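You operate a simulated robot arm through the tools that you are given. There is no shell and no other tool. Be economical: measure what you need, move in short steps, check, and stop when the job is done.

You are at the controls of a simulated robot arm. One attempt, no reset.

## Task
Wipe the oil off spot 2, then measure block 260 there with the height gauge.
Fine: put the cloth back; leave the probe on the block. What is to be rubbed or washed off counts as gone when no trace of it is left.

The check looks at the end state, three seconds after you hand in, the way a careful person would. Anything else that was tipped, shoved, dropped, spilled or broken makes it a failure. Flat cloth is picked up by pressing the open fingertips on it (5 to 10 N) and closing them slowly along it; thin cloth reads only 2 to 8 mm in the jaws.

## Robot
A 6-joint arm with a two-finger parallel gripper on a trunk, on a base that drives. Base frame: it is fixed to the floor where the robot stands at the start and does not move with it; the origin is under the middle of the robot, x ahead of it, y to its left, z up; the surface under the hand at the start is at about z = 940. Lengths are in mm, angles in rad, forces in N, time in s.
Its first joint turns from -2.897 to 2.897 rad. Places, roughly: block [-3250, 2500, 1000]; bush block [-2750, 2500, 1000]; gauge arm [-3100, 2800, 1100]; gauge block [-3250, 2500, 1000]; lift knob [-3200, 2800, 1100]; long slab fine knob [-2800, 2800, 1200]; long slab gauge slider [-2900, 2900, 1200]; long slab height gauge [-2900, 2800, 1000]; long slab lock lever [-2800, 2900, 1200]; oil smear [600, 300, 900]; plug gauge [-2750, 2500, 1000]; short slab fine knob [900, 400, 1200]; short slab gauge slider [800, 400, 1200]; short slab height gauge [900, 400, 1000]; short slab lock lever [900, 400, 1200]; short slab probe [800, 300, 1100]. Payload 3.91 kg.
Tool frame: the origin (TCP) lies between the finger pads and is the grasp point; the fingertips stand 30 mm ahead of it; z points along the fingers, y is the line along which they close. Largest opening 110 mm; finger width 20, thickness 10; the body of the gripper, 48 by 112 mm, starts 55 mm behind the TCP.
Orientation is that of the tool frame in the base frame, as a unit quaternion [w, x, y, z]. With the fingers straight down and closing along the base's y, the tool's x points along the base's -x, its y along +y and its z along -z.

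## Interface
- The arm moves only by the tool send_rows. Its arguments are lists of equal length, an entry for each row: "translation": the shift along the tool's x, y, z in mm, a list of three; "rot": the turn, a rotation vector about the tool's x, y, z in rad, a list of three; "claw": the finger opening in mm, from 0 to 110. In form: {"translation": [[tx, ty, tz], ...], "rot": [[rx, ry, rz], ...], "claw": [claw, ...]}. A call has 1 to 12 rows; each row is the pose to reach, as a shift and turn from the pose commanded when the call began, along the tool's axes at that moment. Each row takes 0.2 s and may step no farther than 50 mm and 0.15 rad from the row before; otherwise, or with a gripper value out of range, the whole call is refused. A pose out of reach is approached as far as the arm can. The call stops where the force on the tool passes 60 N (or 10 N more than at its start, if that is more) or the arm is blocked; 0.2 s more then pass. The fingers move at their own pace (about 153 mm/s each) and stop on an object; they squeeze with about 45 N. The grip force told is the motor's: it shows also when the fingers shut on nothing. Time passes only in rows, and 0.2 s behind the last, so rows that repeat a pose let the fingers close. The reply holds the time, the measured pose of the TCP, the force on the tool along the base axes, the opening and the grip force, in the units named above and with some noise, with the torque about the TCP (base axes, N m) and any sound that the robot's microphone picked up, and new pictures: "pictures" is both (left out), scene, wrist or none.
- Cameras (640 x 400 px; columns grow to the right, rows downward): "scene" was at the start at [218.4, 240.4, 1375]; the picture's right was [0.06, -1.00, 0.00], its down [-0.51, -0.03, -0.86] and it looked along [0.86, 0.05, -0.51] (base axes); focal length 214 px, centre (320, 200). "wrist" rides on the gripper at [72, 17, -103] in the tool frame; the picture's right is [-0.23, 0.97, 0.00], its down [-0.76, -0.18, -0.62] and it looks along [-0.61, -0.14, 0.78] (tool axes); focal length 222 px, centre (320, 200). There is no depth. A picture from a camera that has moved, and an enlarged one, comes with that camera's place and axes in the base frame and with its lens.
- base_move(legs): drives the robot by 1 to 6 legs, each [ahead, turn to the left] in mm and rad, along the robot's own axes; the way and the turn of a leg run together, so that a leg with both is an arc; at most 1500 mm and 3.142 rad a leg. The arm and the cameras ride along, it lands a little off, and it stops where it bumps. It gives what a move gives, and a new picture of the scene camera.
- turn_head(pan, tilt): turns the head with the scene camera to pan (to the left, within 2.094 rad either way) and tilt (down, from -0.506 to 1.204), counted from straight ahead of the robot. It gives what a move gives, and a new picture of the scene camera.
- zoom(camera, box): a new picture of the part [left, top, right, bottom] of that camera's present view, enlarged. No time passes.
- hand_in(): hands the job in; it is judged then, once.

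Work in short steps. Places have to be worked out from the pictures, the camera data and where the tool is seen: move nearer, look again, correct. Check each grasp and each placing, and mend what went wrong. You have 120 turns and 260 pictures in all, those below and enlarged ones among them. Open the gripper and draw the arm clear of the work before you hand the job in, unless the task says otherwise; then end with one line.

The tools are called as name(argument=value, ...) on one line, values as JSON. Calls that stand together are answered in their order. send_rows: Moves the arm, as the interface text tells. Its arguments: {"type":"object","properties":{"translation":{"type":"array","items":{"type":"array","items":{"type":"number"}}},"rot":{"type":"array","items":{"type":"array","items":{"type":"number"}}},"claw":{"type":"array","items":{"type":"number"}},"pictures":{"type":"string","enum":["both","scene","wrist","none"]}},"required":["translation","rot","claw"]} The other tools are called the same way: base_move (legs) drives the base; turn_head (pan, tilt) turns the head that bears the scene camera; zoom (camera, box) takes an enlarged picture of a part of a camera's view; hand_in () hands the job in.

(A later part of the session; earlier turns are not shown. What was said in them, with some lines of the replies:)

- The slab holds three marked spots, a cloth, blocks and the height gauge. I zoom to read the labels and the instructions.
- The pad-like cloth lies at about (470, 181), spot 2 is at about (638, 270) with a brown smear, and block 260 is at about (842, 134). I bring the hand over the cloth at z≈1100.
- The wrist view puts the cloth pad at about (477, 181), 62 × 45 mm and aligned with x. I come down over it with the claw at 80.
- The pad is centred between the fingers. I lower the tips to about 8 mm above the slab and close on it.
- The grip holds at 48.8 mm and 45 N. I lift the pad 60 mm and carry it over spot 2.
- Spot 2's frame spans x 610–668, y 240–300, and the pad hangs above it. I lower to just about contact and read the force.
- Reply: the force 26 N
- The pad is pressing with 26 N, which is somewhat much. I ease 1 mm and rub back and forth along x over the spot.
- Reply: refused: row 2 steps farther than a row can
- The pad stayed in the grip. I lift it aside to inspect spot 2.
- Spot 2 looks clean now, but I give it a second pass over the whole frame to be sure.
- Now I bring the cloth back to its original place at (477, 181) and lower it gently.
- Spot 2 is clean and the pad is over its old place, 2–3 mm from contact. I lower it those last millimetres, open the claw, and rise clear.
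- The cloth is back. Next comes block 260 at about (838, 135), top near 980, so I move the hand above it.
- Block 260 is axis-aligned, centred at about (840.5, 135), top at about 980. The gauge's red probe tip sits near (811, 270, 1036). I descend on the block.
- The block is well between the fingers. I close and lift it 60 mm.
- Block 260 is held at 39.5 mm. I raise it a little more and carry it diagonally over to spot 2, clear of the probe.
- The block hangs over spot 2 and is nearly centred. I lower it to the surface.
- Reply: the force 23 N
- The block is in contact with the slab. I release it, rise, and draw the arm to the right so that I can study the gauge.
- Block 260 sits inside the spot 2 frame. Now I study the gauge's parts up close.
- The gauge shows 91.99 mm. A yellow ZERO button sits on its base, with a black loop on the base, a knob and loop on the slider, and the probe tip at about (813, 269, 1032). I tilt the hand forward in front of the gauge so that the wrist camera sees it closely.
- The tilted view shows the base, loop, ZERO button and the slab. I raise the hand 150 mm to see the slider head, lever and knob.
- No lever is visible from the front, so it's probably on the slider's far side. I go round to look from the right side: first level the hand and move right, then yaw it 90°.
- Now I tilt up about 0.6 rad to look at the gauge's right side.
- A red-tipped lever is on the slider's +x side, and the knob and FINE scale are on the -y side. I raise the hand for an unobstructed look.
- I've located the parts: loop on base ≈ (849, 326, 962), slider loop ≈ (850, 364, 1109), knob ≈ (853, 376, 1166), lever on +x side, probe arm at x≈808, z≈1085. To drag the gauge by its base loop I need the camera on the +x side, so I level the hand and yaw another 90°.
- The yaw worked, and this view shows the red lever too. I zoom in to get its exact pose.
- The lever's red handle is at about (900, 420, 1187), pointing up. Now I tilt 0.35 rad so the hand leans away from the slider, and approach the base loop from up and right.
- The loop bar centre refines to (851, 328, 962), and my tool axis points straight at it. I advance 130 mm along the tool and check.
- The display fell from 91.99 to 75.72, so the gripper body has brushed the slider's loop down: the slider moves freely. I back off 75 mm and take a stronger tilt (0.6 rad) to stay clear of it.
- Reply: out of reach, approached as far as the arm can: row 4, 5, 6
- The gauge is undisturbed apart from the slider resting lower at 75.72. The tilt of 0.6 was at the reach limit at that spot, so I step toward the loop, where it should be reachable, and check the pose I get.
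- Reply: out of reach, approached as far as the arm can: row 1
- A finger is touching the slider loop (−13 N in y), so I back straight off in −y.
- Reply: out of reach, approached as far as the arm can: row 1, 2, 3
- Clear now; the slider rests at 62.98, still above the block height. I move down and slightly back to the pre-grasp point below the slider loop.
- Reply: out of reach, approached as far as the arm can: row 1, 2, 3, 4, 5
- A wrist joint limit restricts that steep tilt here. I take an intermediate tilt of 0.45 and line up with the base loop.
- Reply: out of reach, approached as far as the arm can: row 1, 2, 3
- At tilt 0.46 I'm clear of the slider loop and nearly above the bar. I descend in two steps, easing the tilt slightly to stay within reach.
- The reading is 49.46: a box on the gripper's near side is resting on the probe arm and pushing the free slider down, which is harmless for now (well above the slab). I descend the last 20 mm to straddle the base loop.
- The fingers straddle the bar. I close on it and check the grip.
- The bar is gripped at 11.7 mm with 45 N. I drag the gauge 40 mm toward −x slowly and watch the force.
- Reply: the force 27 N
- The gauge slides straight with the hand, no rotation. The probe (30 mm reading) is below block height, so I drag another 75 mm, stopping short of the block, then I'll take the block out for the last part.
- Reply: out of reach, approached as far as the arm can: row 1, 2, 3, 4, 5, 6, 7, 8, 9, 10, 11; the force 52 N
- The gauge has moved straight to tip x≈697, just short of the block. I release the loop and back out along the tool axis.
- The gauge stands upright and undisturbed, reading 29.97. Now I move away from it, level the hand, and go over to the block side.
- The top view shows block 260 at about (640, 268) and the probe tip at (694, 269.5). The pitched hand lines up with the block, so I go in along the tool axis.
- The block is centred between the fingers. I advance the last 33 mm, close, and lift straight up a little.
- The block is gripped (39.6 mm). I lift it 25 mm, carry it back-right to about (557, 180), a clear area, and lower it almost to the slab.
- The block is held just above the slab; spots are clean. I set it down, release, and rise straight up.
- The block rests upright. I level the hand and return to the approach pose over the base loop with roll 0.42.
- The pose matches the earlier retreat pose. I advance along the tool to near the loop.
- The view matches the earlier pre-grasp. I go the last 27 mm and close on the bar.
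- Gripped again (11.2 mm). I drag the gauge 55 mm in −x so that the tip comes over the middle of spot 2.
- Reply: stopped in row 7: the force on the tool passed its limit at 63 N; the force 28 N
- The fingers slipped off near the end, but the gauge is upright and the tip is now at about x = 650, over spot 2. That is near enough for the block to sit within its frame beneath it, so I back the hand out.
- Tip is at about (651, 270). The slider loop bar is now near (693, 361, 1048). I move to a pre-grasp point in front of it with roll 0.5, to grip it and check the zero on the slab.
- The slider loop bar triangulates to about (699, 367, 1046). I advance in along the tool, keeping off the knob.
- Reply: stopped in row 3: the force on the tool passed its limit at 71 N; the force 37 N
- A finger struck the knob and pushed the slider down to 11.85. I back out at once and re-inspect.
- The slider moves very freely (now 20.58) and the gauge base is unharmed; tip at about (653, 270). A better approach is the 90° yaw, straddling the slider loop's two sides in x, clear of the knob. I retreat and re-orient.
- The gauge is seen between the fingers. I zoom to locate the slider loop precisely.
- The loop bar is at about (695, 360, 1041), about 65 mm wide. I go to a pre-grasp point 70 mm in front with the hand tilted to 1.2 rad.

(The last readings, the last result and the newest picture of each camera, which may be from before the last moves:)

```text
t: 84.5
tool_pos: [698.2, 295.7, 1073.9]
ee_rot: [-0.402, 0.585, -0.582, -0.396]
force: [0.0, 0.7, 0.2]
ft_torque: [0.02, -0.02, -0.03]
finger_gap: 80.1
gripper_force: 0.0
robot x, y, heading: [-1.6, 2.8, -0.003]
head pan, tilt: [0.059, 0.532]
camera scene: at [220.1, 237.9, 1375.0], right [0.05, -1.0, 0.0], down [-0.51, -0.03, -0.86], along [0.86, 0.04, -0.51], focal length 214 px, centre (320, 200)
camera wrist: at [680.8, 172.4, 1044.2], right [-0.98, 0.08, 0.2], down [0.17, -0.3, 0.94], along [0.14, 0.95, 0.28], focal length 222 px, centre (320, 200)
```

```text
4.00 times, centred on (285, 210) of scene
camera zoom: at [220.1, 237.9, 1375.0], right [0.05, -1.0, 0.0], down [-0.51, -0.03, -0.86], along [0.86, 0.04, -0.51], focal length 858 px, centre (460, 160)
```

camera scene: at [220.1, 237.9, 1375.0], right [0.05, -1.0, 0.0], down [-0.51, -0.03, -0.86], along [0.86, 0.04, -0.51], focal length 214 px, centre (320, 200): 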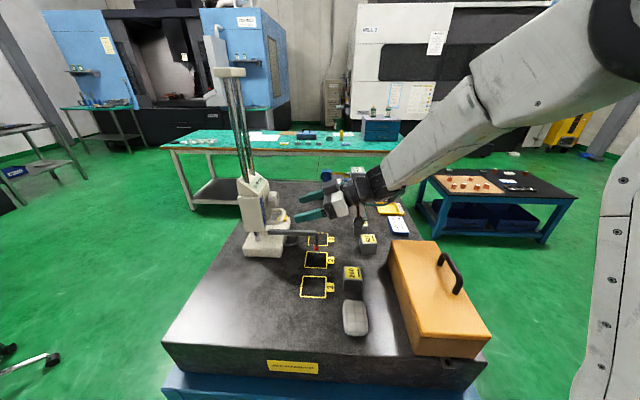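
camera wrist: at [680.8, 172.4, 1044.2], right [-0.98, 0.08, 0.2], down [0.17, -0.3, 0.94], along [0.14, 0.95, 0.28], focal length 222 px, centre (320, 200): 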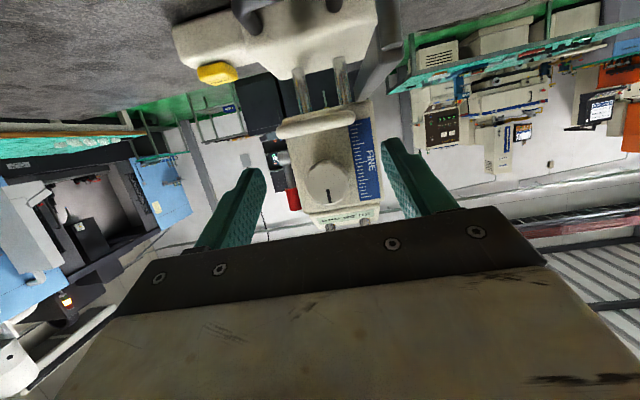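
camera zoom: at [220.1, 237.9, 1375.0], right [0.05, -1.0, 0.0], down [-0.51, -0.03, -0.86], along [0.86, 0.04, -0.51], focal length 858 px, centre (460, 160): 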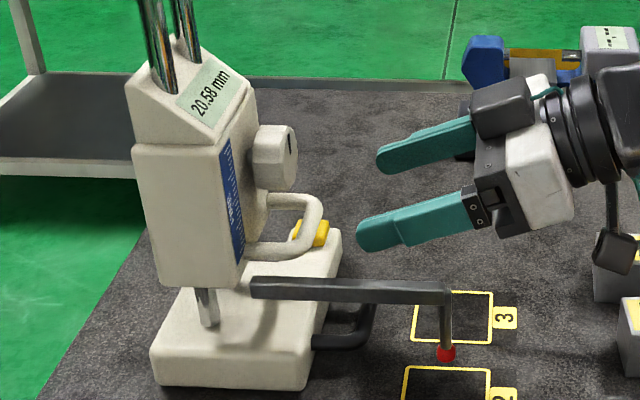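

The loop is centred between the fingers at (698, 360, 1037). I advance 71 mm to straddle it and close.

send_rows(translation=[[2, 0, 35], [4, 0, 60], [4, 0, 71], [4, 0, 71]], rot=[[0, 0, 0], [0, 0, 0], [0, 0, 0], [0, 0, 0]], claw=[80, 80, 80, 80], pictures="wrist")

zoom(camera="scene", box=[225, 160, 345, 260])

```text
t: 85.5
tool_pos: [698.1, 361.6, 1043.5]
ee_rot: [-0.401, 0.585, -0.583, -0.396]
force: [1.7, -0.2, -0.1]
ft_torque: [-0.06, -0.01, -0.05]
finger_gap: 80.2
gripper_force: 0.5
robot x, y, heading: [-2.2, -1.0, -0.006]
head pan, tilt: [0.059, 0.532]
camera wrist: at [680.1, 238.3, 1014.1], right [-0.98, 0.08, 0.2], down [0.17, -0.3, 0.94], along [0.14, 0.95, 0.28], focal length 222 px, centre (320, 200)
```

wrist: 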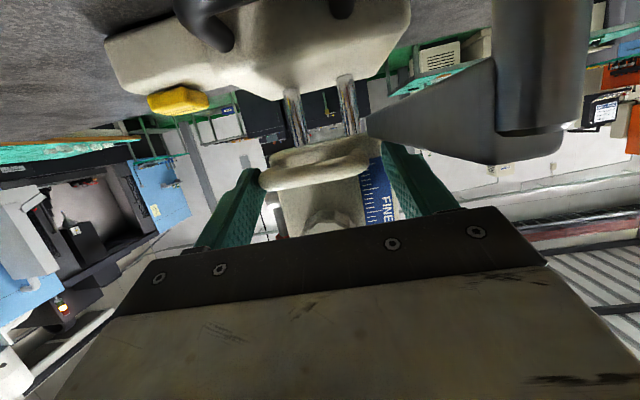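

```text
4.00 times, centred on (285, 210) of scene
camera zoom: at [220.3, 237.9, 1375.0], right [0.05, -1.0, 0.0], down [-0.51, -0.03, -0.86], along [0.86, 0.04, -0.51], focal length 858 px, centre (460, 160)
```

zoom: 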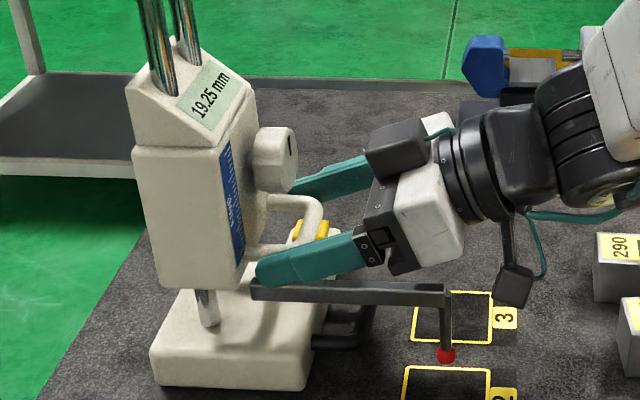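

The fingers straddle the loop, the lower one just brushing the probe arm (19.25). I raise 2 mm and close.

send_rows(translation=[[-2, 0, -0.7], [-2, 0, -0.7], [-2, 0, -0.7], [-2, 0, -0.7], [-2, 0, -0.7]], rot=[[0, 0, 0], [0, 0, 0], [0, 0, 0], [0, 0, 0], [0, 0, 0]], claw=[76, 70, 64, 58, 58], pictures="none")

zoom(camera="scene", box=[225, 160, 345, 260])

```text
t: 86.7
tool_pos: [697.8, 360.7, 1044.9]
ee_rot: [-0.401, 0.585, -0.583, -0.396]
force: [6.6, -1.5, 0.9]
ft_torque: [-0.09, -0.13, -0.03]
finger_gap: 70.6
gripper_force: 44.7
robot x, y, heading: [-0.1, -1.0, -0.011]
head pan, tilt: [0.059, 0.532]
```

```text
4.00 times, centred on (285, 210) of scene
camera zoom: at [220.5, 237.8, 1375.0], right [0.05, -1.0, 0.0], down [-0.51, -0.03, -0.86], along [0.86, 0.04, -0.51], focal length 858 px, centre (460, 160)
```

zoom: 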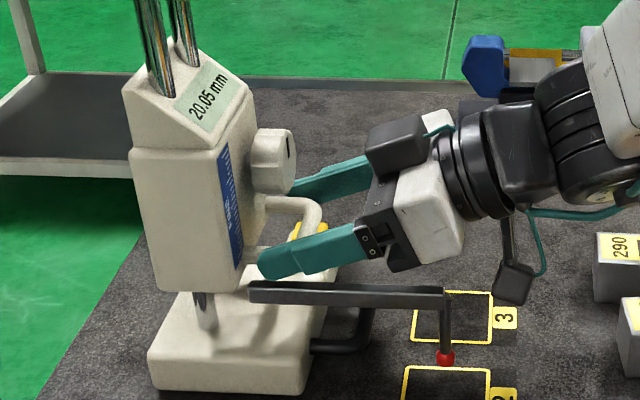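

The loop is firmly held (70.6 mm). To verify the gauge's zero I lower the tip toward the bare slab: 17 mm first.

send_rows(translation=[[5, 0, 2], [10, 0, 4], [13, 0, 5], [15.8, 0, 6.2], [15.8, 0, 6.2]], rot=[[0, 0, 0], [0, 0, 0], [0, 0, 0], [0, 0, 0], [0, 0, 0]], claw=[58, 58, 58, 58, 58], pictures="none")

zoom(camera="scene", box=[235, 160, 335, 260])

```text
t: 87.8
tool_pos: [700.3, 360.7, 1033.9]
ee_rot: [-0.406, 0.584, -0.58, -0.397]
force: [-1.8, -10.7, 16.2]
ft_torque: [-0.04, 1.14, 1.33]
finger_gap: 70.5
gripper_force: 45.2
robot x, y, heading: [0.4, -2.1, -0.011]
head pan, tilt: [0.059, 0.532]
stopped in row 5: the force on the tool passed its limit at 62 N (the readings are from after the stop); the commanded pose is now the measured one
```

```text
4.00 times, centred on (285, 210) of scene
camera zoom: at [219.7, 237.1, 1375.2], right [0.05, -1.0, 0.0], down [-0.51, -0.03, -0.86], along [0.86, 0.04, -0.51], focal length 858 px, centre (460, 160)
```

zoom: 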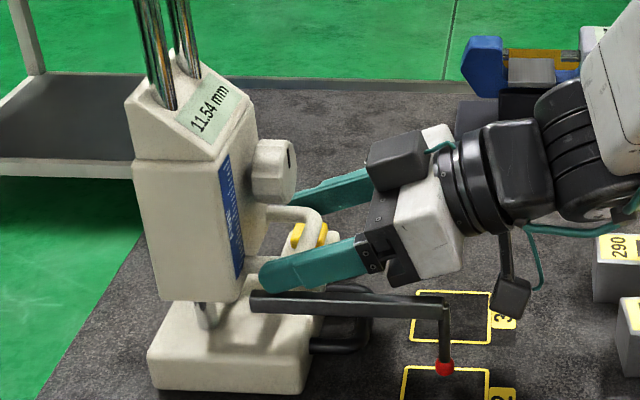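

Something stopped the slider at 11.54, as it did at 11.85 before. I zoom in on the tip to see if it is actually touching the slab.

zoom(camera="scene", box=[290, 225, 330, 265])

zoom(camera="scene", box=[245, 210, 305, 265])

zoom(camera="wrist", box=[0, 0, 640, 400])

```text
10.00 times, centred on (310, 245) of scene
camera zoom: at [219.7, 237.1, 1375.2], right [0.05, -1.0, 0.0], down [-0.51, -0.03, -0.86], along [0.86, 0.04, -0.51], focal length 2145 px, centre (420, -250)
```

zoom: 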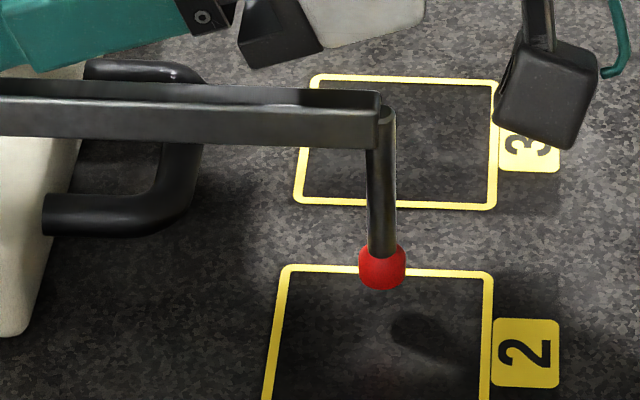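

```text
7.27 times, centred on (275, 238) of scene
camera zoom: at [219.7, 237.1, 1375.2], right [0.05, -1.0, 0.0], down [-0.51, -0.03, -0.86], along [0.86, 0.04, -0.51], focal length 1560 px, centre (647, -73)
```

zoom: 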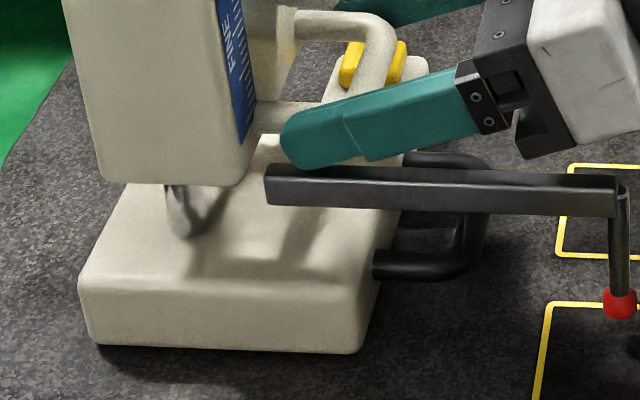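

```text
1.00 times, centred on (320, 200) of wrist (not enlarged: the box is as wide or as high as the picture)
camera zoom: at [681.9, 238.8, 1003.3], right [-0.98, 0.08, 0.2], down [0.17, -0.31, 0.94], along [0.14, 0.95, 0.29], focal length 222 px, centre (320, 200)
```

zoom: 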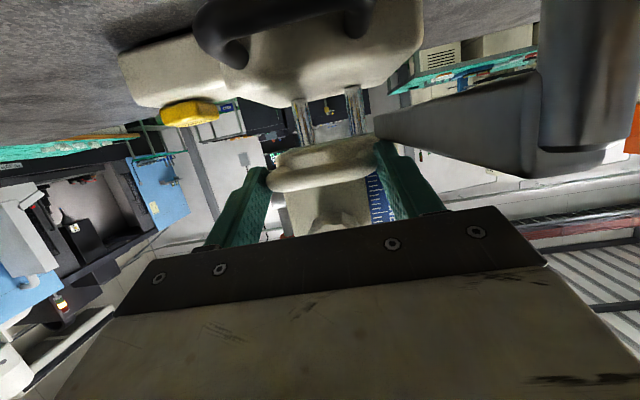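

The shadow shows the tip is still off the slab, so that is the slider's lower travel stop and the zero can't be touched off there; the geometry agrees with the reading. I now raise the slider 60 mm.

send_rows(translation=[[-9, 0, -3.6], [-18, 0, -7.2], [-28, 0, -11], [-37, 0, -14.5], [-47, 0, -18], [-56, 0, -21.8], [-56, 0, -21.8]], rot=[[0, 0, 0], [0, 0, 0], [0, 0, 0], [0, 0, 0], [0, 0, 0], [0, 0, 0], [0, 0, 0]], claw=[58, 58, 58, 58, 58, 58, 58], pictures="scene")

zoom(camera="scene", box=[225, 150, 345, 270])

```text
t: 89.4
tool_pos: [698.8, 361.4, 1093.7]
ee_rot: [-0.405, 0.584, -0.58, -0.398]
force: [5.2, -7.8, -1.7]
ft_torque: [-0.42, 0.78, -0.25]
finger_gap: 70.6
gripper_force: 45.3
robot x, y, heading: [0.2, 0.9, -0.004]
head pan, tilt: [0.059, 0.532]
camera scene: at [220.4, 237.5, 1375.0], right [0.05, -1.0, 0.0], down [-0.51, -0.03, -0.86], along [0.86, 0.05, -0.51], focal length 214 px, centre (320, 200)
```

scene: 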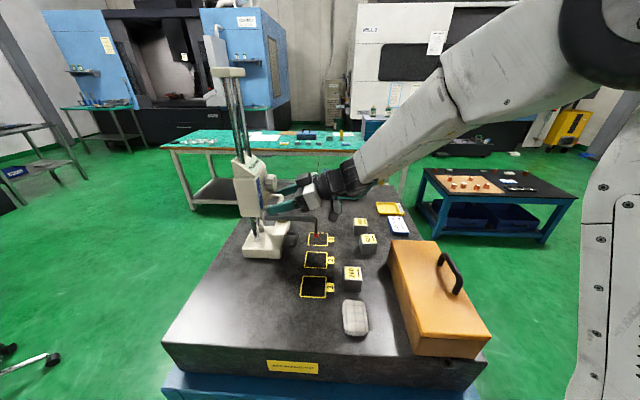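

```text
3.33 times, centred on (285, 210) of scene
camera zoom: at [220.4, 237.5, 1375.0], right [0.05, -1.0, 0.0], down [-0.51, -0.03, -0.86], along [0.86, 0.05, -0.51], focal length 715 px, centre (437, 167)
```

zoom: 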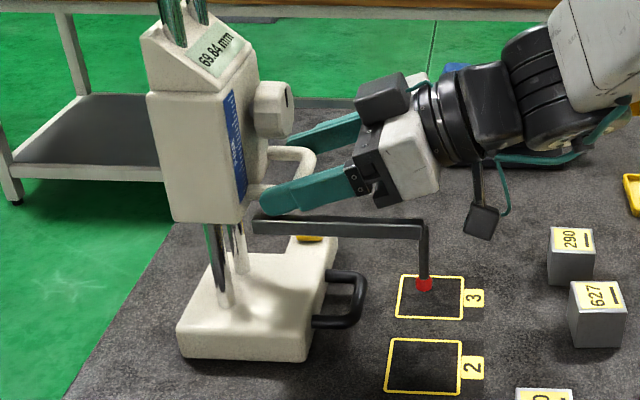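

Reading 69.84. I lower to about 60 (tip 20 mm above block height), release the loop and back off.

send_rows(translation=[[5, 0, 1.8], [9, 0, 3.6], [9, 0, 3.6], [9, 0, 3.6], [9, 0, 3.6], [9, 0, 3.6], [9, 0, -30], [9, 0, -70], [9, 0, -110]], rot=[[0, 0, 0], [0, 0, 0], [0, 0, 0], [0, 0, 0], [0, 0, 0], [0, 0, 0], [0, 0, 0], [0, 0, 0], [0, 0, 0]], claw=[58, 58, 74, 84, 84, 84, 84, 84, 84], pictures="none")

zoom(camera="scene", box=[225, 150, 345, 270])

```text
t: 91.4
tool_pos: [695.1, 255.6, 1122.7]
ee_rot: [-0.405, 0.584, -0.58, -0.398]
force: [0.9, 0.8, 0.8]
ft_torque: [-0.01, -0.02, 0.03]
finger_gap: 84.2
gripper_force: 0.0
robot x, y, heading: [-3.6, -0.4, -0.008]
head pan, tilt: [0.059, 0.532]
```

```text
3.33 times, centred on (285, 210) of scene
camera zoom: at [220.2, 238.1, 1374.9], right [0.05, -1.0, 0.0], down [-0.51, -0.03, -0.86], along [0.86, 0.05, -0.51], focal length 715 px, centre (437, 167)
```

zoom: 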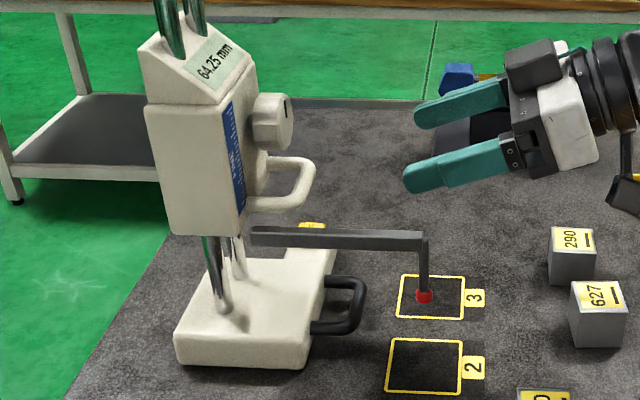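

The slider stays at 64.25. Now I reorient to the yaw-180 pose to fetch the block: untilt, yaw, then pitch 0.65.

send_rows(translation=[[-8, 6, -16], [-16, 12, -32], [-24, 18, -48], [-32, 24, -64], [-40, 30, -80], [-48, 36, -96], [-56, 42, -112], [-64, 49, -127], [-71, 55, -140], [-71, 55, -140]], rot=[[0, 0.134, 0], [0, 0.268, 0], [0, 0.402, 0], [0, 0.536, 0], [0, 0.67, 0], [0, 0.804, 0], [0, 0.938, 0], [0, 1.072, 0], [0, 1.2, 0], [0, 1.2, 0]], claw=[76, 76, 76, 76, 76, 76, 76, 76, 76, 76], pictures="none")

send_rows(translation=[[-3, 11, 5], [-6, 22, 10], [-9, 33, 15], [-12, 44, 20], [-15, 55, 25], [-18, 66, 30], [-21, 77, 35], [-24, 88, 40], [-27, 99, 45], [-30, 110, 50], [-30, 120, 60], [-30, 120, 70]], rot=[[0, 0, -0.143], [0, 0, -0.286], [0, 0, -0.429], [0, 0, -0.572], [0, 0, -0.715], [0, 0, -0.858], [0, 0, -1.001], [0, 0, -1.144], [0, 0, -1.287], [0, 0, -1.43], [0, 0, -1.571], [0, 0, -1.571]], claw=[76, 76, 76, 76, 76, 76, 76, 76, 76, 76, 76, 76], pictures="none")

send_rows(translation=[[0, 0, 0], [0, 0, 0], [0, 0, 0], [0, 0, 0], [0, 0, 0], [0, 0, 0]], rot=[[0, 0.13, 0], [0, 0.26, 0], [0, 0.39, 0], [0, 0.52, 0], [0, 0.65, 0], [0, 0.65, 0]], claw=[76, 76, 76, 76, 76, 76])

```text
t: 93.6
tool_pos: [641.5, 148.8, 1239.8]
ee_rot: [-0.006, 0.707, -0.707, 0.003]
force: [0.8, -0.1, -0.4]
ft_torque: [-0.01, 0.0, 0.03]
finger_gap: 76.0
gripper_force: 0.0
robot x, y, heading: [0.9, -3.6, -0.007]
head pan, tilt: [0.059, 0.532]
```

```text
t: 96.2
tool_pos: [522.5, 180.3, 1168.4]
ee_rot: [-0.003, 1.0, 0.002, 0.006]
force: [-0.1, 0.7, -0.2]
ft_torque: [0.0, -0.01, 0.0]
finger_gap: 75.8
gripper_force: 0.2
robot x, y, heading: [-1.1, -0.1, -0.009]
head pan, tilt: [0.059, 0.532]
```

```text
t: 97.6
tool_pos: [521.2, 181.2, 1167.8]
ee_rot: [-0.003, 0.946, -0.001, 0.325]
force: [-0.4, 0.6, -0.6]
ft_torque: [0.0, -0.01, 0.0]
finger_gap: 76.1
gripper_force: 0.1
robot x, y, heading: [-0.4, -4.3, -0.008]
head pan, tilt: [0.059, 0.532]
camera scene: at [220.0, 237.8, 1375.0], right [0.05, -1.0, 0.0], down [-0.51, -0.03, -0.86], along [0.86, 0.04, -0.51], focal length 214 px, centre (320, 200)
camera wrist: at [514.9, 162.7, 1294.1], right [-0.18, -0.97, -0.15], down [-0.98, 0.18, 0.02], along [0.0, 0.15, -0.99], focal length 222 px, centre (320, 200)
```

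scene: 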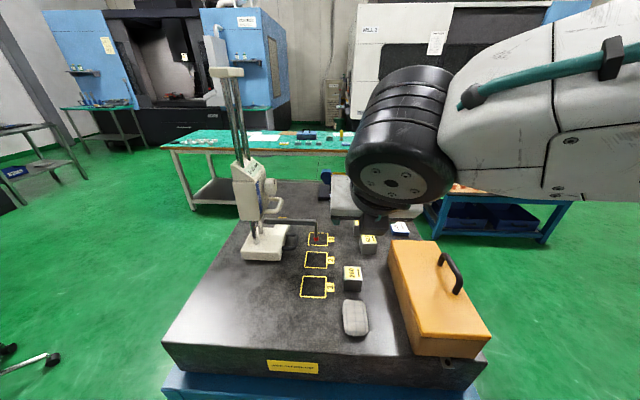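
wrist: 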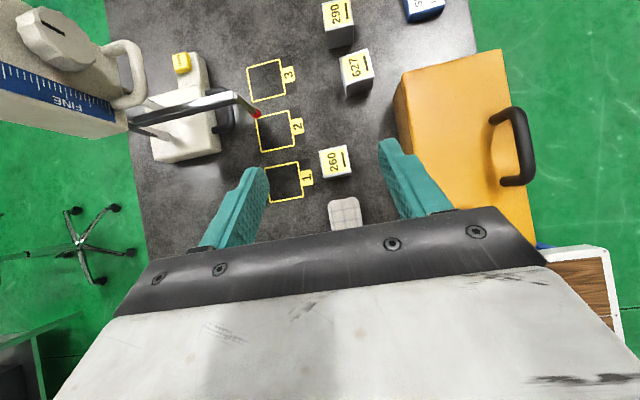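

Top view confirms block 260 at (565, 180), spot 2 at (639.6, 268), tip about (647, 268). I descend and then slide forward along the tool axis onto the block.

send_rows(translation=[[-30, 0, 38], [-60, 0, 76], [-88, 0.5, 113], [-90, 0.5, 145], [-90.5, 0.5, 173], [-90.5, 0.5, 173]], rot=[[0, 0, 0], [0, 0, 0], [0, 0, 0], [0, 0, 0], [0, 0, 0], [0, 0, 0]], claw=[70, 70, 70, 70, 70, 70])

```text
t: 99.0
tool_pos: [565.0, 189.7, 979.7]
ee_rot: [-0.002, 0.946, -0.001, 0.324]
force: [-0.6, -0.4, -0.2]
ft_torque: [-0.02, -0.04, -0.02]
finger_gap: 70.1
gripper_force: 0.0
out of reach, approached as far as the arm can: row 3, 4, 5, 6
robot x, y, heading: [-1.3, -1.5, -0.006]
head pan, tilt: [0.059, 0.532]
camera scene: at [220.0, 237.8, 1375.0], right [0.05, -1.0, 0.0], down [-0.51, -0.03, -0.86], along [0.86, 0.04, -0.51], focal length 214 px, centre (320, 200)
camera wrist: at [558.0, 172.8, 1105.7], right [-0.18, -0.97, -0.14], down [-0.98, 0.18, 0.03], along [0.0, 0.15, -0.99], focal length 222 px, centre (320, 200)
```

scene: 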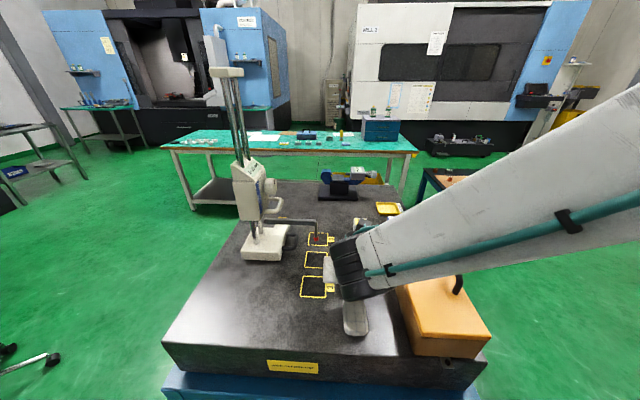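
wrist: 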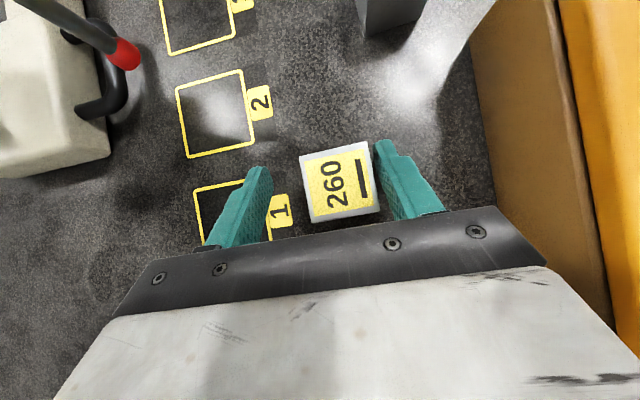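

I'm at the near reach limit and 9 mm off to the left. I shift right 9 mm and slightly forward, then close on the block.

send_rows(translation=[[2.4, 9, 1.8], [2.4, 9, 1.8], [2.4, 9, 1.8], [2.4, 9, 1.8], [2.4, 9, 1.8], [2.4, 9, 1.8]], rot=[[0, 0, 0], [0, 0, 0], [0, 0, 0], [0, 0, 0], [0, 0, 0], [0, 0, 0]], claw=[70, 70, 55, 42, 30, 30], pictures="wrist")

```text
t: 100.4
tool_pos: [570.6, 184.9, 982.2]
ee_rot: [-0.003, 0.946, -0.001, 0.325]
force: [0.6, -1.0, 1.7]
ft_torque: [-0.09, -0.05, 0.02]
finger_gap: 39.5
gripper_force: 45.2
out of reach, approached as far as the arm can: row 1, 2, 3, 4, 5, 6
robot x, y, heading: [-3.7, -0.4, -0.012]
head pan, tilt: [0.059, 0.532]
camera wrist: at [563.9, 165.7, 1108.7], right [-0.18, -0.97, -0.14], down [-0.98, 0.18, 0.03], along [0.0, 0.15, -0.99], focal length 222 px, centre (320, 200)
```

wrist: 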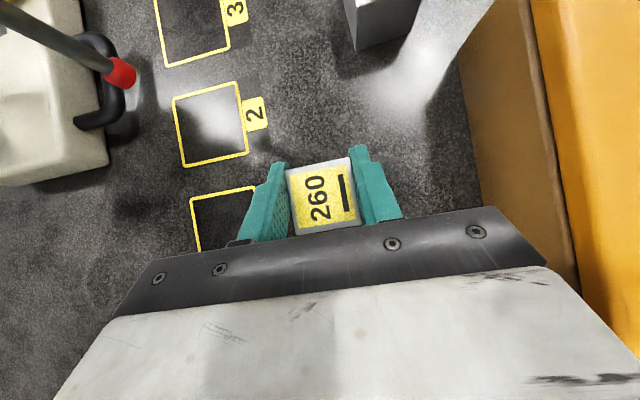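

The block is held (its centre 6 mm behind the TCP). I lift 15 mm, move left to y≈269, then forward to TCP x≈632, stopping before the probe to check.

send_rows(translation=[[9, 0, -12], [17, -30, -7], [25, -60, -2], [33, -84, 7], [45, -84, 16], [57, -84, 26], [57, -84, 26]], rot=[[0, 0, 0], [0, 0, 0], [0, 0, 0], [0, 0, 0], [0, 0, 0], [0, 0, 0], [0, 0, 0]], claw=[30, 30, 30, 30, 30, 30, 30])

zoom(camera="scene", box=[240, 190, 360, 290])

```text
t: 102.0
tool_pos: [631.7, 269.2, 997.0]
ee_rot: [-0.003, 0.946, -0.001, 0.325]
force: [-0.2, 0.3, -2.0]
ft_torque: [0.03, 0.0, 0.02]
finger_gap: 39.6
gripper_force: 45.3
robot x, y, heading: [0.5, -1.6, -0.004]
head pan, tilt: [0.059, 0.532]
camera scene: at [220.1, 237.9, 1375.0], right [0.05, -1.0, 0.0], down [-0.51, -0.03, -0.86], along [0.86, 0.05, -0.51], focal length 214 px, centre (320, 200)
camera wrist: at [624.9, 250.9, 1122.6], right [-0.18, -0.97, -0.15], down [-0.98, 0.18, 0.02], along [0.0, 0.15, -0.99], focal length 222 px, centre (320, 200)
```

scene: 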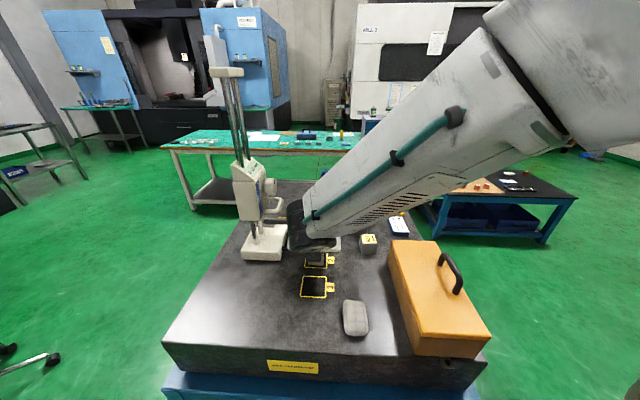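
wrist: 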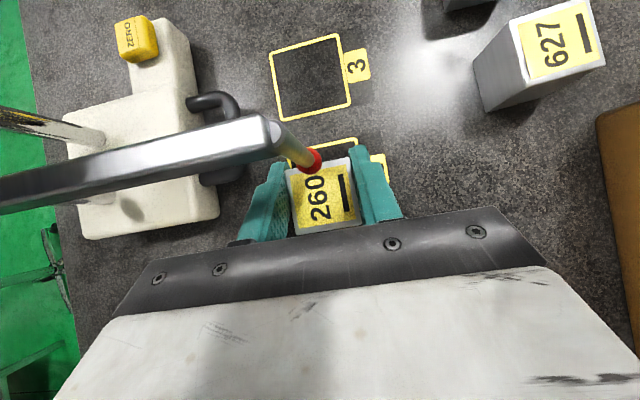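

```text
4.00 times, centred on (300, 240) of scene
camera zoom: at [220.1, 237.9, 1375.0], right [0.05, -1.0, 0.0], down [-0.51, -0.03, -0.86], along [0.86, 0.05, -0.51], focal length 858 px, centre (400, 40)
```

zoom: 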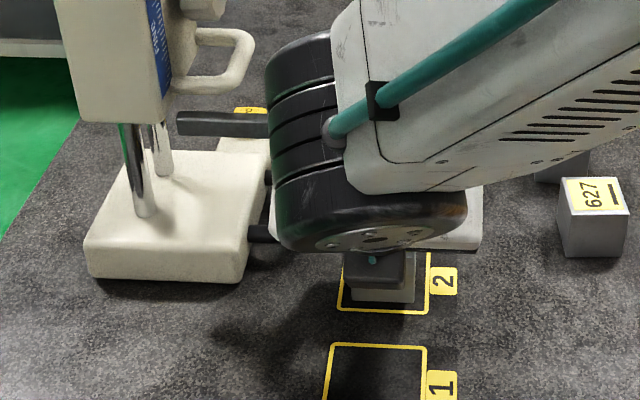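

The block centre is at (626, 269) and the tip at about (646, 268). I lower 9 mm, then slide forward 14.6 mm under the tip.

send_rows(translation=[[-3, 0, 4], [-5.5, 0, 7.1], [-1.5, 0, 10.2], [2.3, 0, 13.2], [6, 0, 16.1], [6, 0, 16.1]], rot=[[0, 0, 0], [0, 0, 0], [0, 0, 0], [0, 0, 0], [0, 0, 0], [0, 0, 0]], claw=[30, 30, 30, 30, 30, 30], pictures="wrist")

```text
t: 103.4
tool_pos: [646.1, 269.3, 988.7]
ee_rot: [-0.001, 0.946, -0.002, 0.324]
force: [-0.2, -0.2, -2.7]
ft_torque: [0.01, 0.01, -0.01]
finger_gap: 39.5
gripper_force: 44.9
robot x, y, heading: [2.7, 1.5, -0.005]
head pan, tilt: [0.059, 0.532]
camera wrist: at [639.2, 250.8, 1114.4], right [-0.18, -0.97, -0.15], down [-0.98, 0.18, 0.02], along [0.0, 0.15, -0.99], focal length 222 px, centre (320, 200)
```

wrist: 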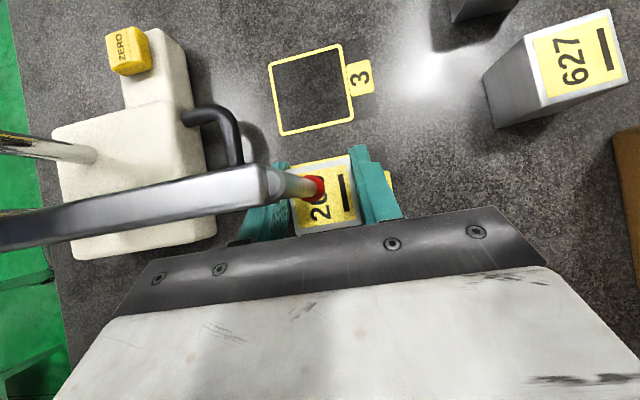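

The tip is over the block with no contact. I lower the block onto spot 2.

send_rows(translation=[[-2, 0, 2.5], [-3.4, 0, 4.3], [-4.2, 0, 5.4], [-4.2, 0, 5.4]], rot=[[0, 0, 0], [0, 0, 0], [0, 0, 0], [0, 0, 0]], claw=[30, 30, 30, 30], pictures="none")

```text
t: 104.4
tool_pos: [647.1, 269.2, 981.8]
ee_rot: [-0.004, 0.945, -0.001, 0.327]
force: [-4.6, -1.1, 21.4]
ft_torque: [-0.55, 0.64, -0.05]
finger_gap: 39.8
gripper_force: 45.2
robot x, y, heading: [5.2, -0.7, -0.007]
head pan, tilt: [0.059, 0.532]
```

It's on the slab. I release and retreat backward along the tool axis, away from the probe.

send_rows(translation=[[0.5, 0, -0.6], [0.5, 0, -0.6], [0.5, 0, -0.6], [-6, 0, -25], [-12, 0, -60], [-12, 0, -100], [-12, 0, -140]], rot=[[0, 0, 0], [0, 0, 0], [0, 0, 0], [0, 0, 0], [0, 0, 0], [0, 0, 0], [0, 0, 0]], claw=[50, 62, 62, 62, 62, 62, 62])

zoom(camera="wrist", box=[160, 40, 480, 220])

```text
t: 106.0
tool_pos: [547.8, 267.5, 1082.9]
ee_rot: [-0.003, 0.946, -0.001, 0.325]
force: [0.0, 0.9, -0.1]
ft_torque: [-0.03, -0.01, -0.01]
finger_gap: 62.3
gripper_force: 0.0
robot x, y, heading: [1.3, -1.2, -0.012]
head pan, tilt: [0.059, 0.532]
camera scene: at [220.4, 238.1, 1374.9], right [0.05, -1.0, 0.0], down [-0.51, -0.03, -0.86], along [0.86, 0.05, -0.51], focal length 214 px, centre (320, 200)
camera wrist: at [541.3, 250.0, 1210.0], right [-0.18, -0.97, -0.14], down [-0.98, 0.18, 0.03], along [0.0, 0.15, -0.99], focal length 222 px, centre (320, 200)
```

scene: 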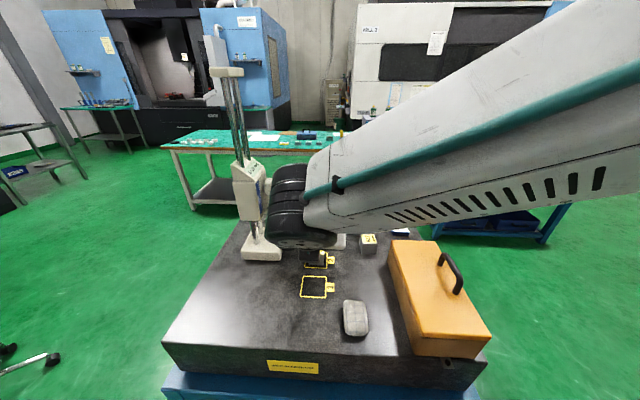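
wrist: 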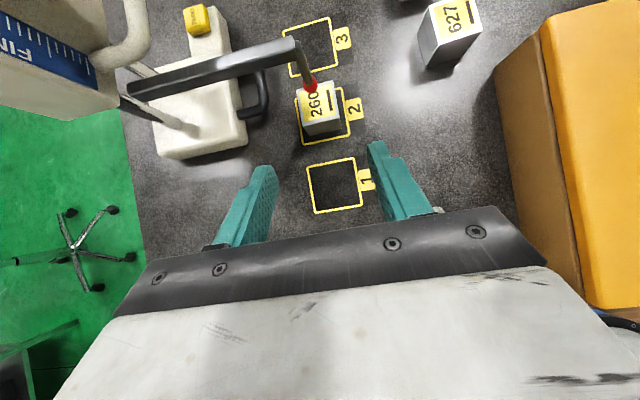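

```text
2.00 times, centred on (320, 130) of wrist
camera zoom: at [541.3, 250.0, 1210.0], right [-0.18, -0.97, -0.14], down [-0.98, 0.18, 0.03], along [0.0, 0.15, -0.99], focal length 444 px, centre (320, 340)
```

zoom: 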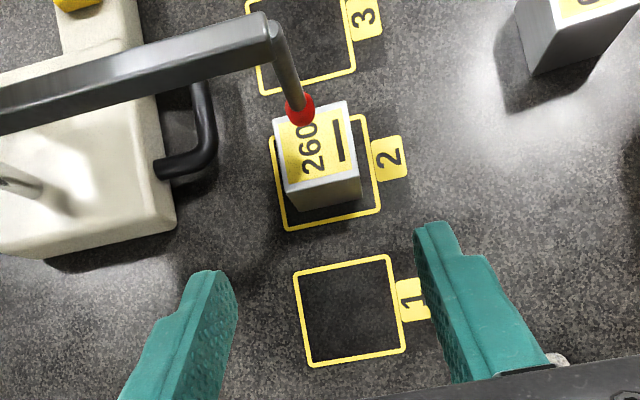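

Block 260 is in the spot 2 frame with the tip above it. Now I level the hand, close the fingers and go above the probe arm to press the free slider down gently.

send_rows(translation=[[23, -6, -12], [46, -12, -24], [69, -18, -36], [92, -25, -48], [113, -32, -60], [113, -32, -60]], rot=[[0, -0.132, 0], [0, -0.264, 0], [0, -0.396, 0], [0, -0.528, 0], [0, -0.66, 0], [0, -0.66, 0]], claw=[40, 20, 5, 0, 0, 0], pictures="none")

send_rows(translation=[[20, -5, 25], [43, -10, 50], [43, -10, 65], [43, -10, 65]], rot=[[0, 0, 0], [0, 0, 0], [0, 0, 0], [0, 0, 0]], claw=[0, 0, 0, 0])

zoom(camera="scene", box=[225, 140, 345, 270])

```text
t: 107.4
tool_pos: [602.8, 299.1, 1200.9]
ee_rot: [-0.003, 1.0, 0.0, 0.0]
force: [0.2, -0.2, 0.3]
ft_torque: [0.0, 0.03, -0.03]
finger_gap: 0.0
gripper_force: 37.4
robot x, y, heading: [0.5, -1.3, -0.006]
head pan, tilt: [0.059, 0.532]
```

```text
t: 108.4
tool_pos: [644.4, 310.1, 1137.0]
ee_rot: [-0.004, 1.0, 0.0, 0.001]
force: [0.5, -0.6, -0.9]
ft_torque: [0.0, 0.02, 0.02]
finger_gap: 0.4
gripper_force: 37.6
robot x, y, heading: [-0.4, 2.7, -0.01]
head pan, tilt: [0.059, 0.532]
camera scene: at [220.0, 237.8, 1375.0], right [0.05, -1.0, 0.0], down [-0.51, -0.03, -0.86], along [0.86, 0.04, -0.51], focal length 214 px, centre (320, 200)
camera wrist: at [715.7, 291.9, 1239.8], right [-0.23, -0.97, -0.01], down [-0.76, 0.17, 0.62], along [-0.61, 0.15, -0.78], focal length 222 px, centre (320, 200)
```

scene: 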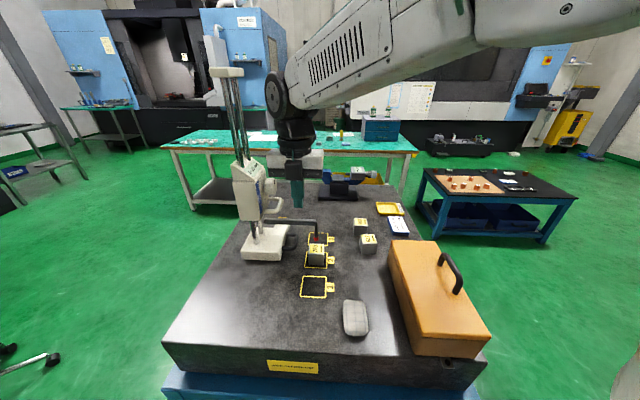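
wrist: 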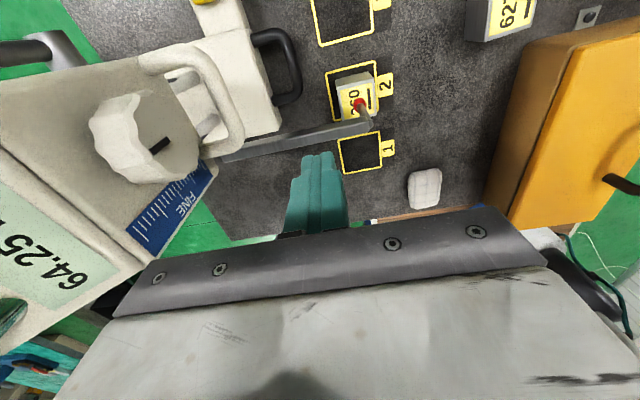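

```text
3.08 times, centred on (285, 205) of scene
camera zoom: at [220.0, 237.8, 1375.0], right [0.05, -1.0, 0.0], down [-0.51, -0.03, -0.86], along [0.86, 0.04, -0.51], focal length 660 px, centre (428, 185)
```

zoom: 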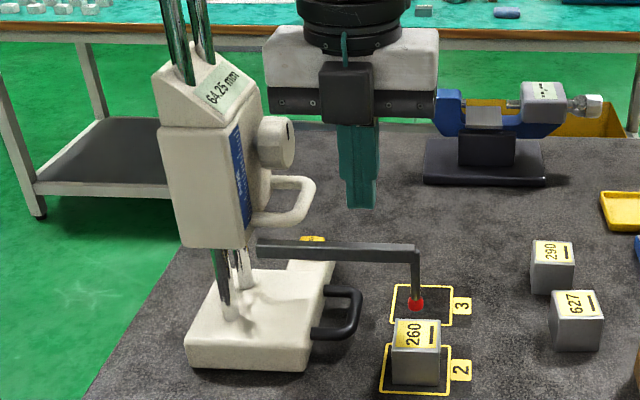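

The arm is right below the fingertips (bar x≈644). I descend until the tips have pushed the slider near 46 mm and check the display.

send_rows(translation=[[0, 0, 20], [0, 0, 34], [0, 0, 42], [0, 0, 48], [0, 0, 53], [0, 0, 57], [0, 0, 57]], rot=[[0, 0, 0], [0, 0, 0], [0, 0, 0], [0, 0, 0], [0, 0, 0], [0, 0, 0], [0, 0, 0]], claw=[0, 0, 0, 0, 0, 0, 0], pictures="wrist")

zoom(camera="scene", box=[225, 150, 345, 270])

```text
t: 110.0
tool_pos: [645.0, 309.5, 1078.6]
ee_rot: [-0.003, 1.0, 0.0, 0.002]
force: [0.5, 0.8, 2.4]
ft_torque: [0.01, 0.02, 0.01]
finger_gap: 0.1
gripper_force: 38.3
robot x, y, heading: [-2.6, -0.4, -0.007]
head pan, tilt: [0.059, 0.532]
camera wrist: at [717.1, 291.8, 1182.9], right [-0.23, -0.97, -0.01], down [-0.76, 0.17, 0.62], along [-0.61, 0.15, -0.78], focal length 222 px, centre (320, 200)
```

wrist: 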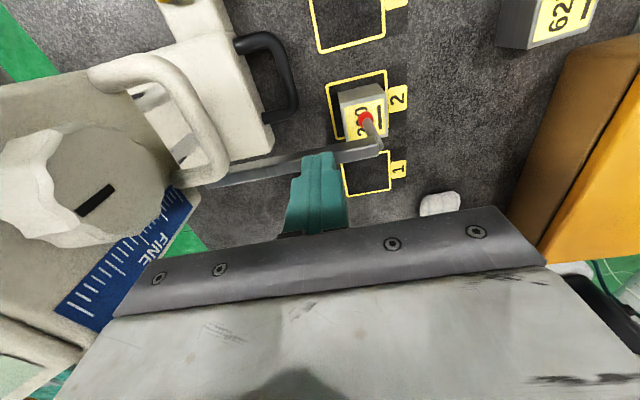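

```text
3.33 times, centred on (285, 210) of scene
camera zoom: at [220.0, 237.9, 1375.0], right [0.05, -1.0, 0.0], down [-0.51, -0.03, -0.86], along [0.86, 0.05, -0.51], focal length 715 px, centre (437, 167)
```

zoom: 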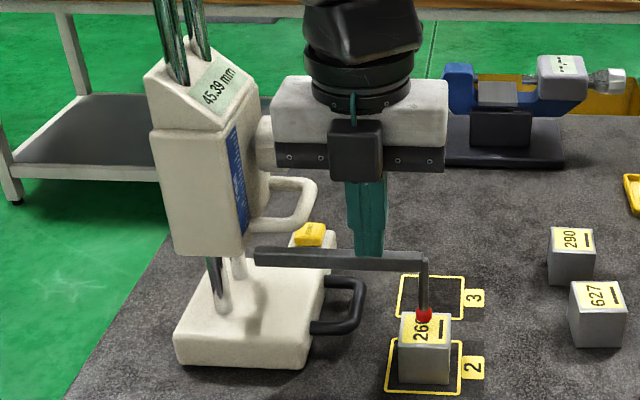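

Reading 45.39 with a light push, and the tip is over the block. I lower the last 5 mm in fine steps.

send_rows(translation=[[0, 0, 2], [0, 0, 3.5], [0, 0, 4.5], [0, 0, 5.2], [0, 0, 5.6], [0, 0, 5.6]], rot=[[0, 0, 0], [0, 0, 0], [0, 0, 0], [0, 0, 0], [0, 0, 0], [0, 0, 0]], claw=[0, 0, 0, 0, 0, 0], pictures="none")

zoom(camera="scene", box=[235, 155, 295, 195])

zoom(camera="scene", box=[295, 230, 335, 270])

```text
t: 111.4
tool_pos: [645.7, 309.5, 1073.5]
ee_rot: [-0.003, 1.0, 0.0, 0.001]
force: [1.5, -1.4, 4.7]
ft_torque: [-0.07, -0.02, 0.0]
finger_gap: 0.0
gripper_force: 37.0
robot x, y, heading: [0.2, -3.3, -0.011]
head pan, tilt: [0.059, 0.532]
```

```text
10.00 times, centred on (265, 175) of scene
camera zoom: at [220.1, 237.6, 1375.0], right [0.05, -1.0, 0.0], down [-0.51, -0.03, -0.86], along [0.86, 0.04, -0.51], focal length 2145 px, centre (870, 450)
```

zoom: 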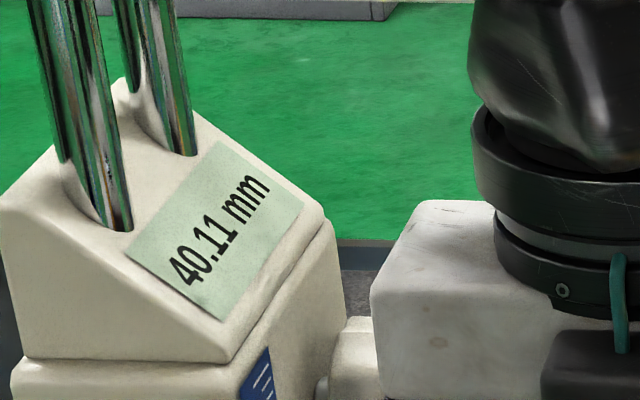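

```text
10.00 times, centred on (315, 250) of scene
camera zoom: at [220.1, 237.6, 1375.0], right [0.05, -1.0, 0.0], down [-0.51, -0.03, -0.86], along [0.86, 0.04, -0.51], focal length 2145 px, centre (370, -300)
```

zoom: 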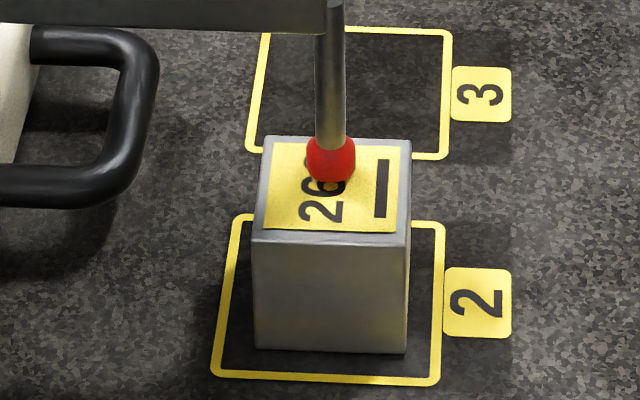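

Reading 40.11 with force rising to about 5 N: near contact. I push another 0.6 mm to see whether the reading settles.

send_rows(translation=[[0, 0, 0.3], [0, 0, 0.6], [0, 0, 0.6], [0, 0, 0.6]], rot=[[0, 0, 0], [0, 0, 0], [0, 0, 0], [0, 0, 0]], claw=[0, 0, 0, 0], pictures="none")

zoom(camera="scene", box=[235, 155, 295, 195])

```text
t: 112.4
tool_pos: [644.9, 309.6, 1074.3]
ee_rot: [-0.004, 1.0, -0.001, 0.001]
force: [1.2, -6.1, 11.8]
ft_torque: [-0.19, 0.02, 0.03]
finger_gap: 0.3
gripper_force: 37.4
robot x, y, heading: [0.4, -1.5, -0.011]
head pan, tilt: [0.059, 0.532]
```

```text
10.00 times, centred on (265, 175) of scene
camera zoom: at [219.8, 237.4, 1375.1], right [0.05, -1.0, 0.0], down [-0.51, -0.03, -0.86], along [0.86, 0.05, -0.51], focal length 2145 px, centre (870, 450)
```

zoom: 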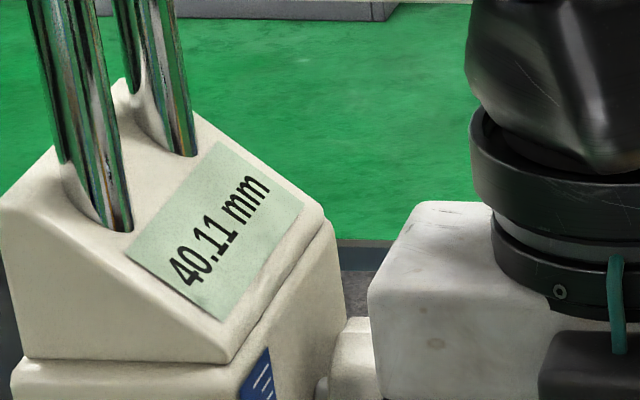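

The reading holds at 40.11 while the force rises, so the probe rests firmly on the block. I lift the hand straight off and draw it clear.

send_rows(translation=[[0, 0, -5], [0, 0, -25], [0, 0, -70], [0, 0, -115], [0, 0, -160], [-35, 20, -180], [-60, 60, -190], [-60, 105, -190], [-60, 150, -190], [-60, 195, -190]], rot=[[0, 0, 0], [0, 0, 0], [0, 0, 0], [0, 0, 0], [0, 0, 0], [0, 0, 0], [0, 0, 0], [0, 0, 0], [0, 0, 0], [0, 0, 0]], claw=[0, 0, 0, 0, 0, 20, 60, 80, 80, 80])

zoom(camera="scene", box=[235, 155, 295, 195])

zoom(camera="scene", box=[280, 210, 400, 340])

```text
t: 114.6
tool_pos: [585.5, 115.0, 1261.6]
ee_rot: [-0.002, 1.0, -0.001, 0.001]
force: [-0.7, -0.4, 0.1]
ft_torque: [-0.02, 0.03, -0.02]
finger_gap: 80.0
gripper_force: 0.3
robot x, y, heading: [0.8, -2.1, -0.006]
head pan, tilt: [0.059, 0.532]
camera scene: at [220.1, 238.1, 1374.9], right [0.05, -1.0, 0.0], down [-0.51, -0.03, -0.86], along [0.86, 0.05, -0.51], focal length 214 px, centre (320, 200)
camera wrist: at [657.5, 97.4, 1364.6], right [-0.23, -0.97, -0.01], down [-0.76, 0.17, 0.62], along [-0.61, 0.15, -0.78], focal length 222 px, centre (320, 200)
```

scene: 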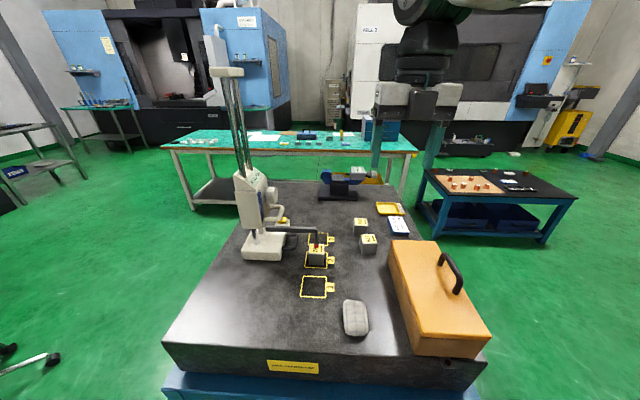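
wrist: 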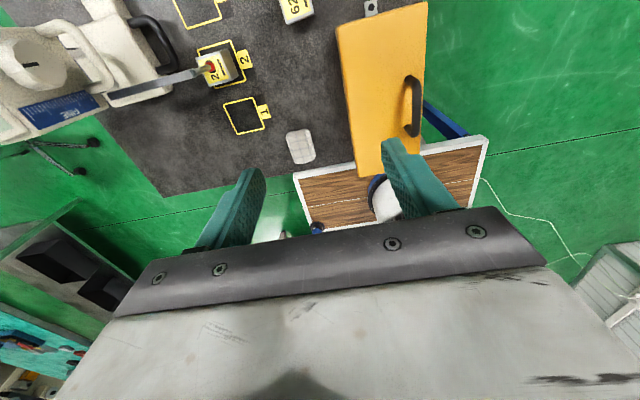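

```text
10.00 times, centred on (265, 175) of scene
camera zoom: at [220.1, 238.1, 1374.9], right [0.05, -1.0, 0.0], down [-0.51, -0.03, -0.86], along [0.86, 0.05, -0.51], focal length 2145 px, centre (870, 450)
```

zoom: 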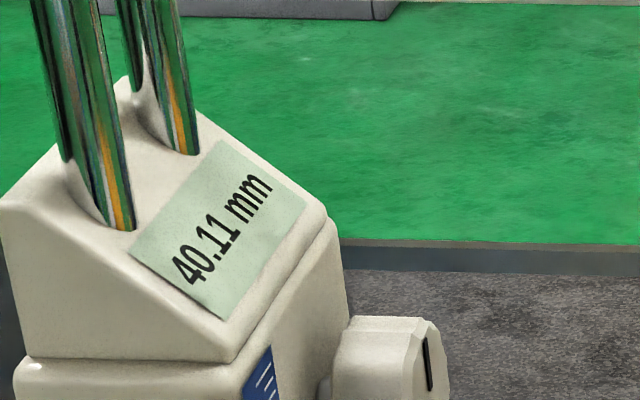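

```text
3.08 times, centred on (340, 275) of scene
camera zoom: at [220.1, 238.1, 1374.9], right [0.05, -1.0, 0.0], down [-0.51, -0.03, -0.86], along [0.86, 0.05, -0.51], focal length 660 px, centre (258, -31)
```

zoom: 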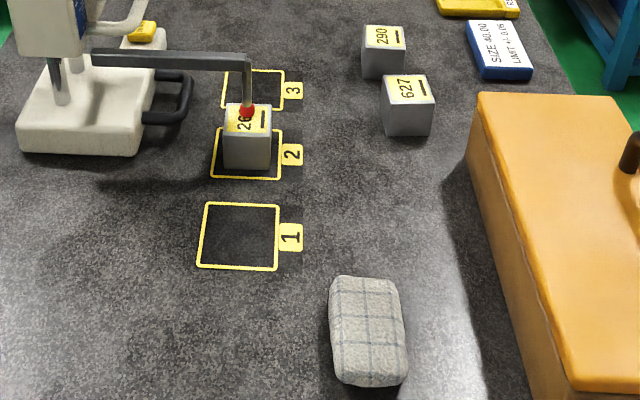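

The reading stays at 40.11 with the probe on block 260 in spot 2. The cloth is back, the other blocks stand untouched, and the arm is clear and open, so I hand in.

hand_in()

```text
The job is handed in.
```

I wiped the oil off spot 2, set block 260 there and measured it at 40.11 mm; the probe is still on the block, the cloth is back in place, and I didn't touch the gauge's zero off because the slider stopped at about 11.5 mm.
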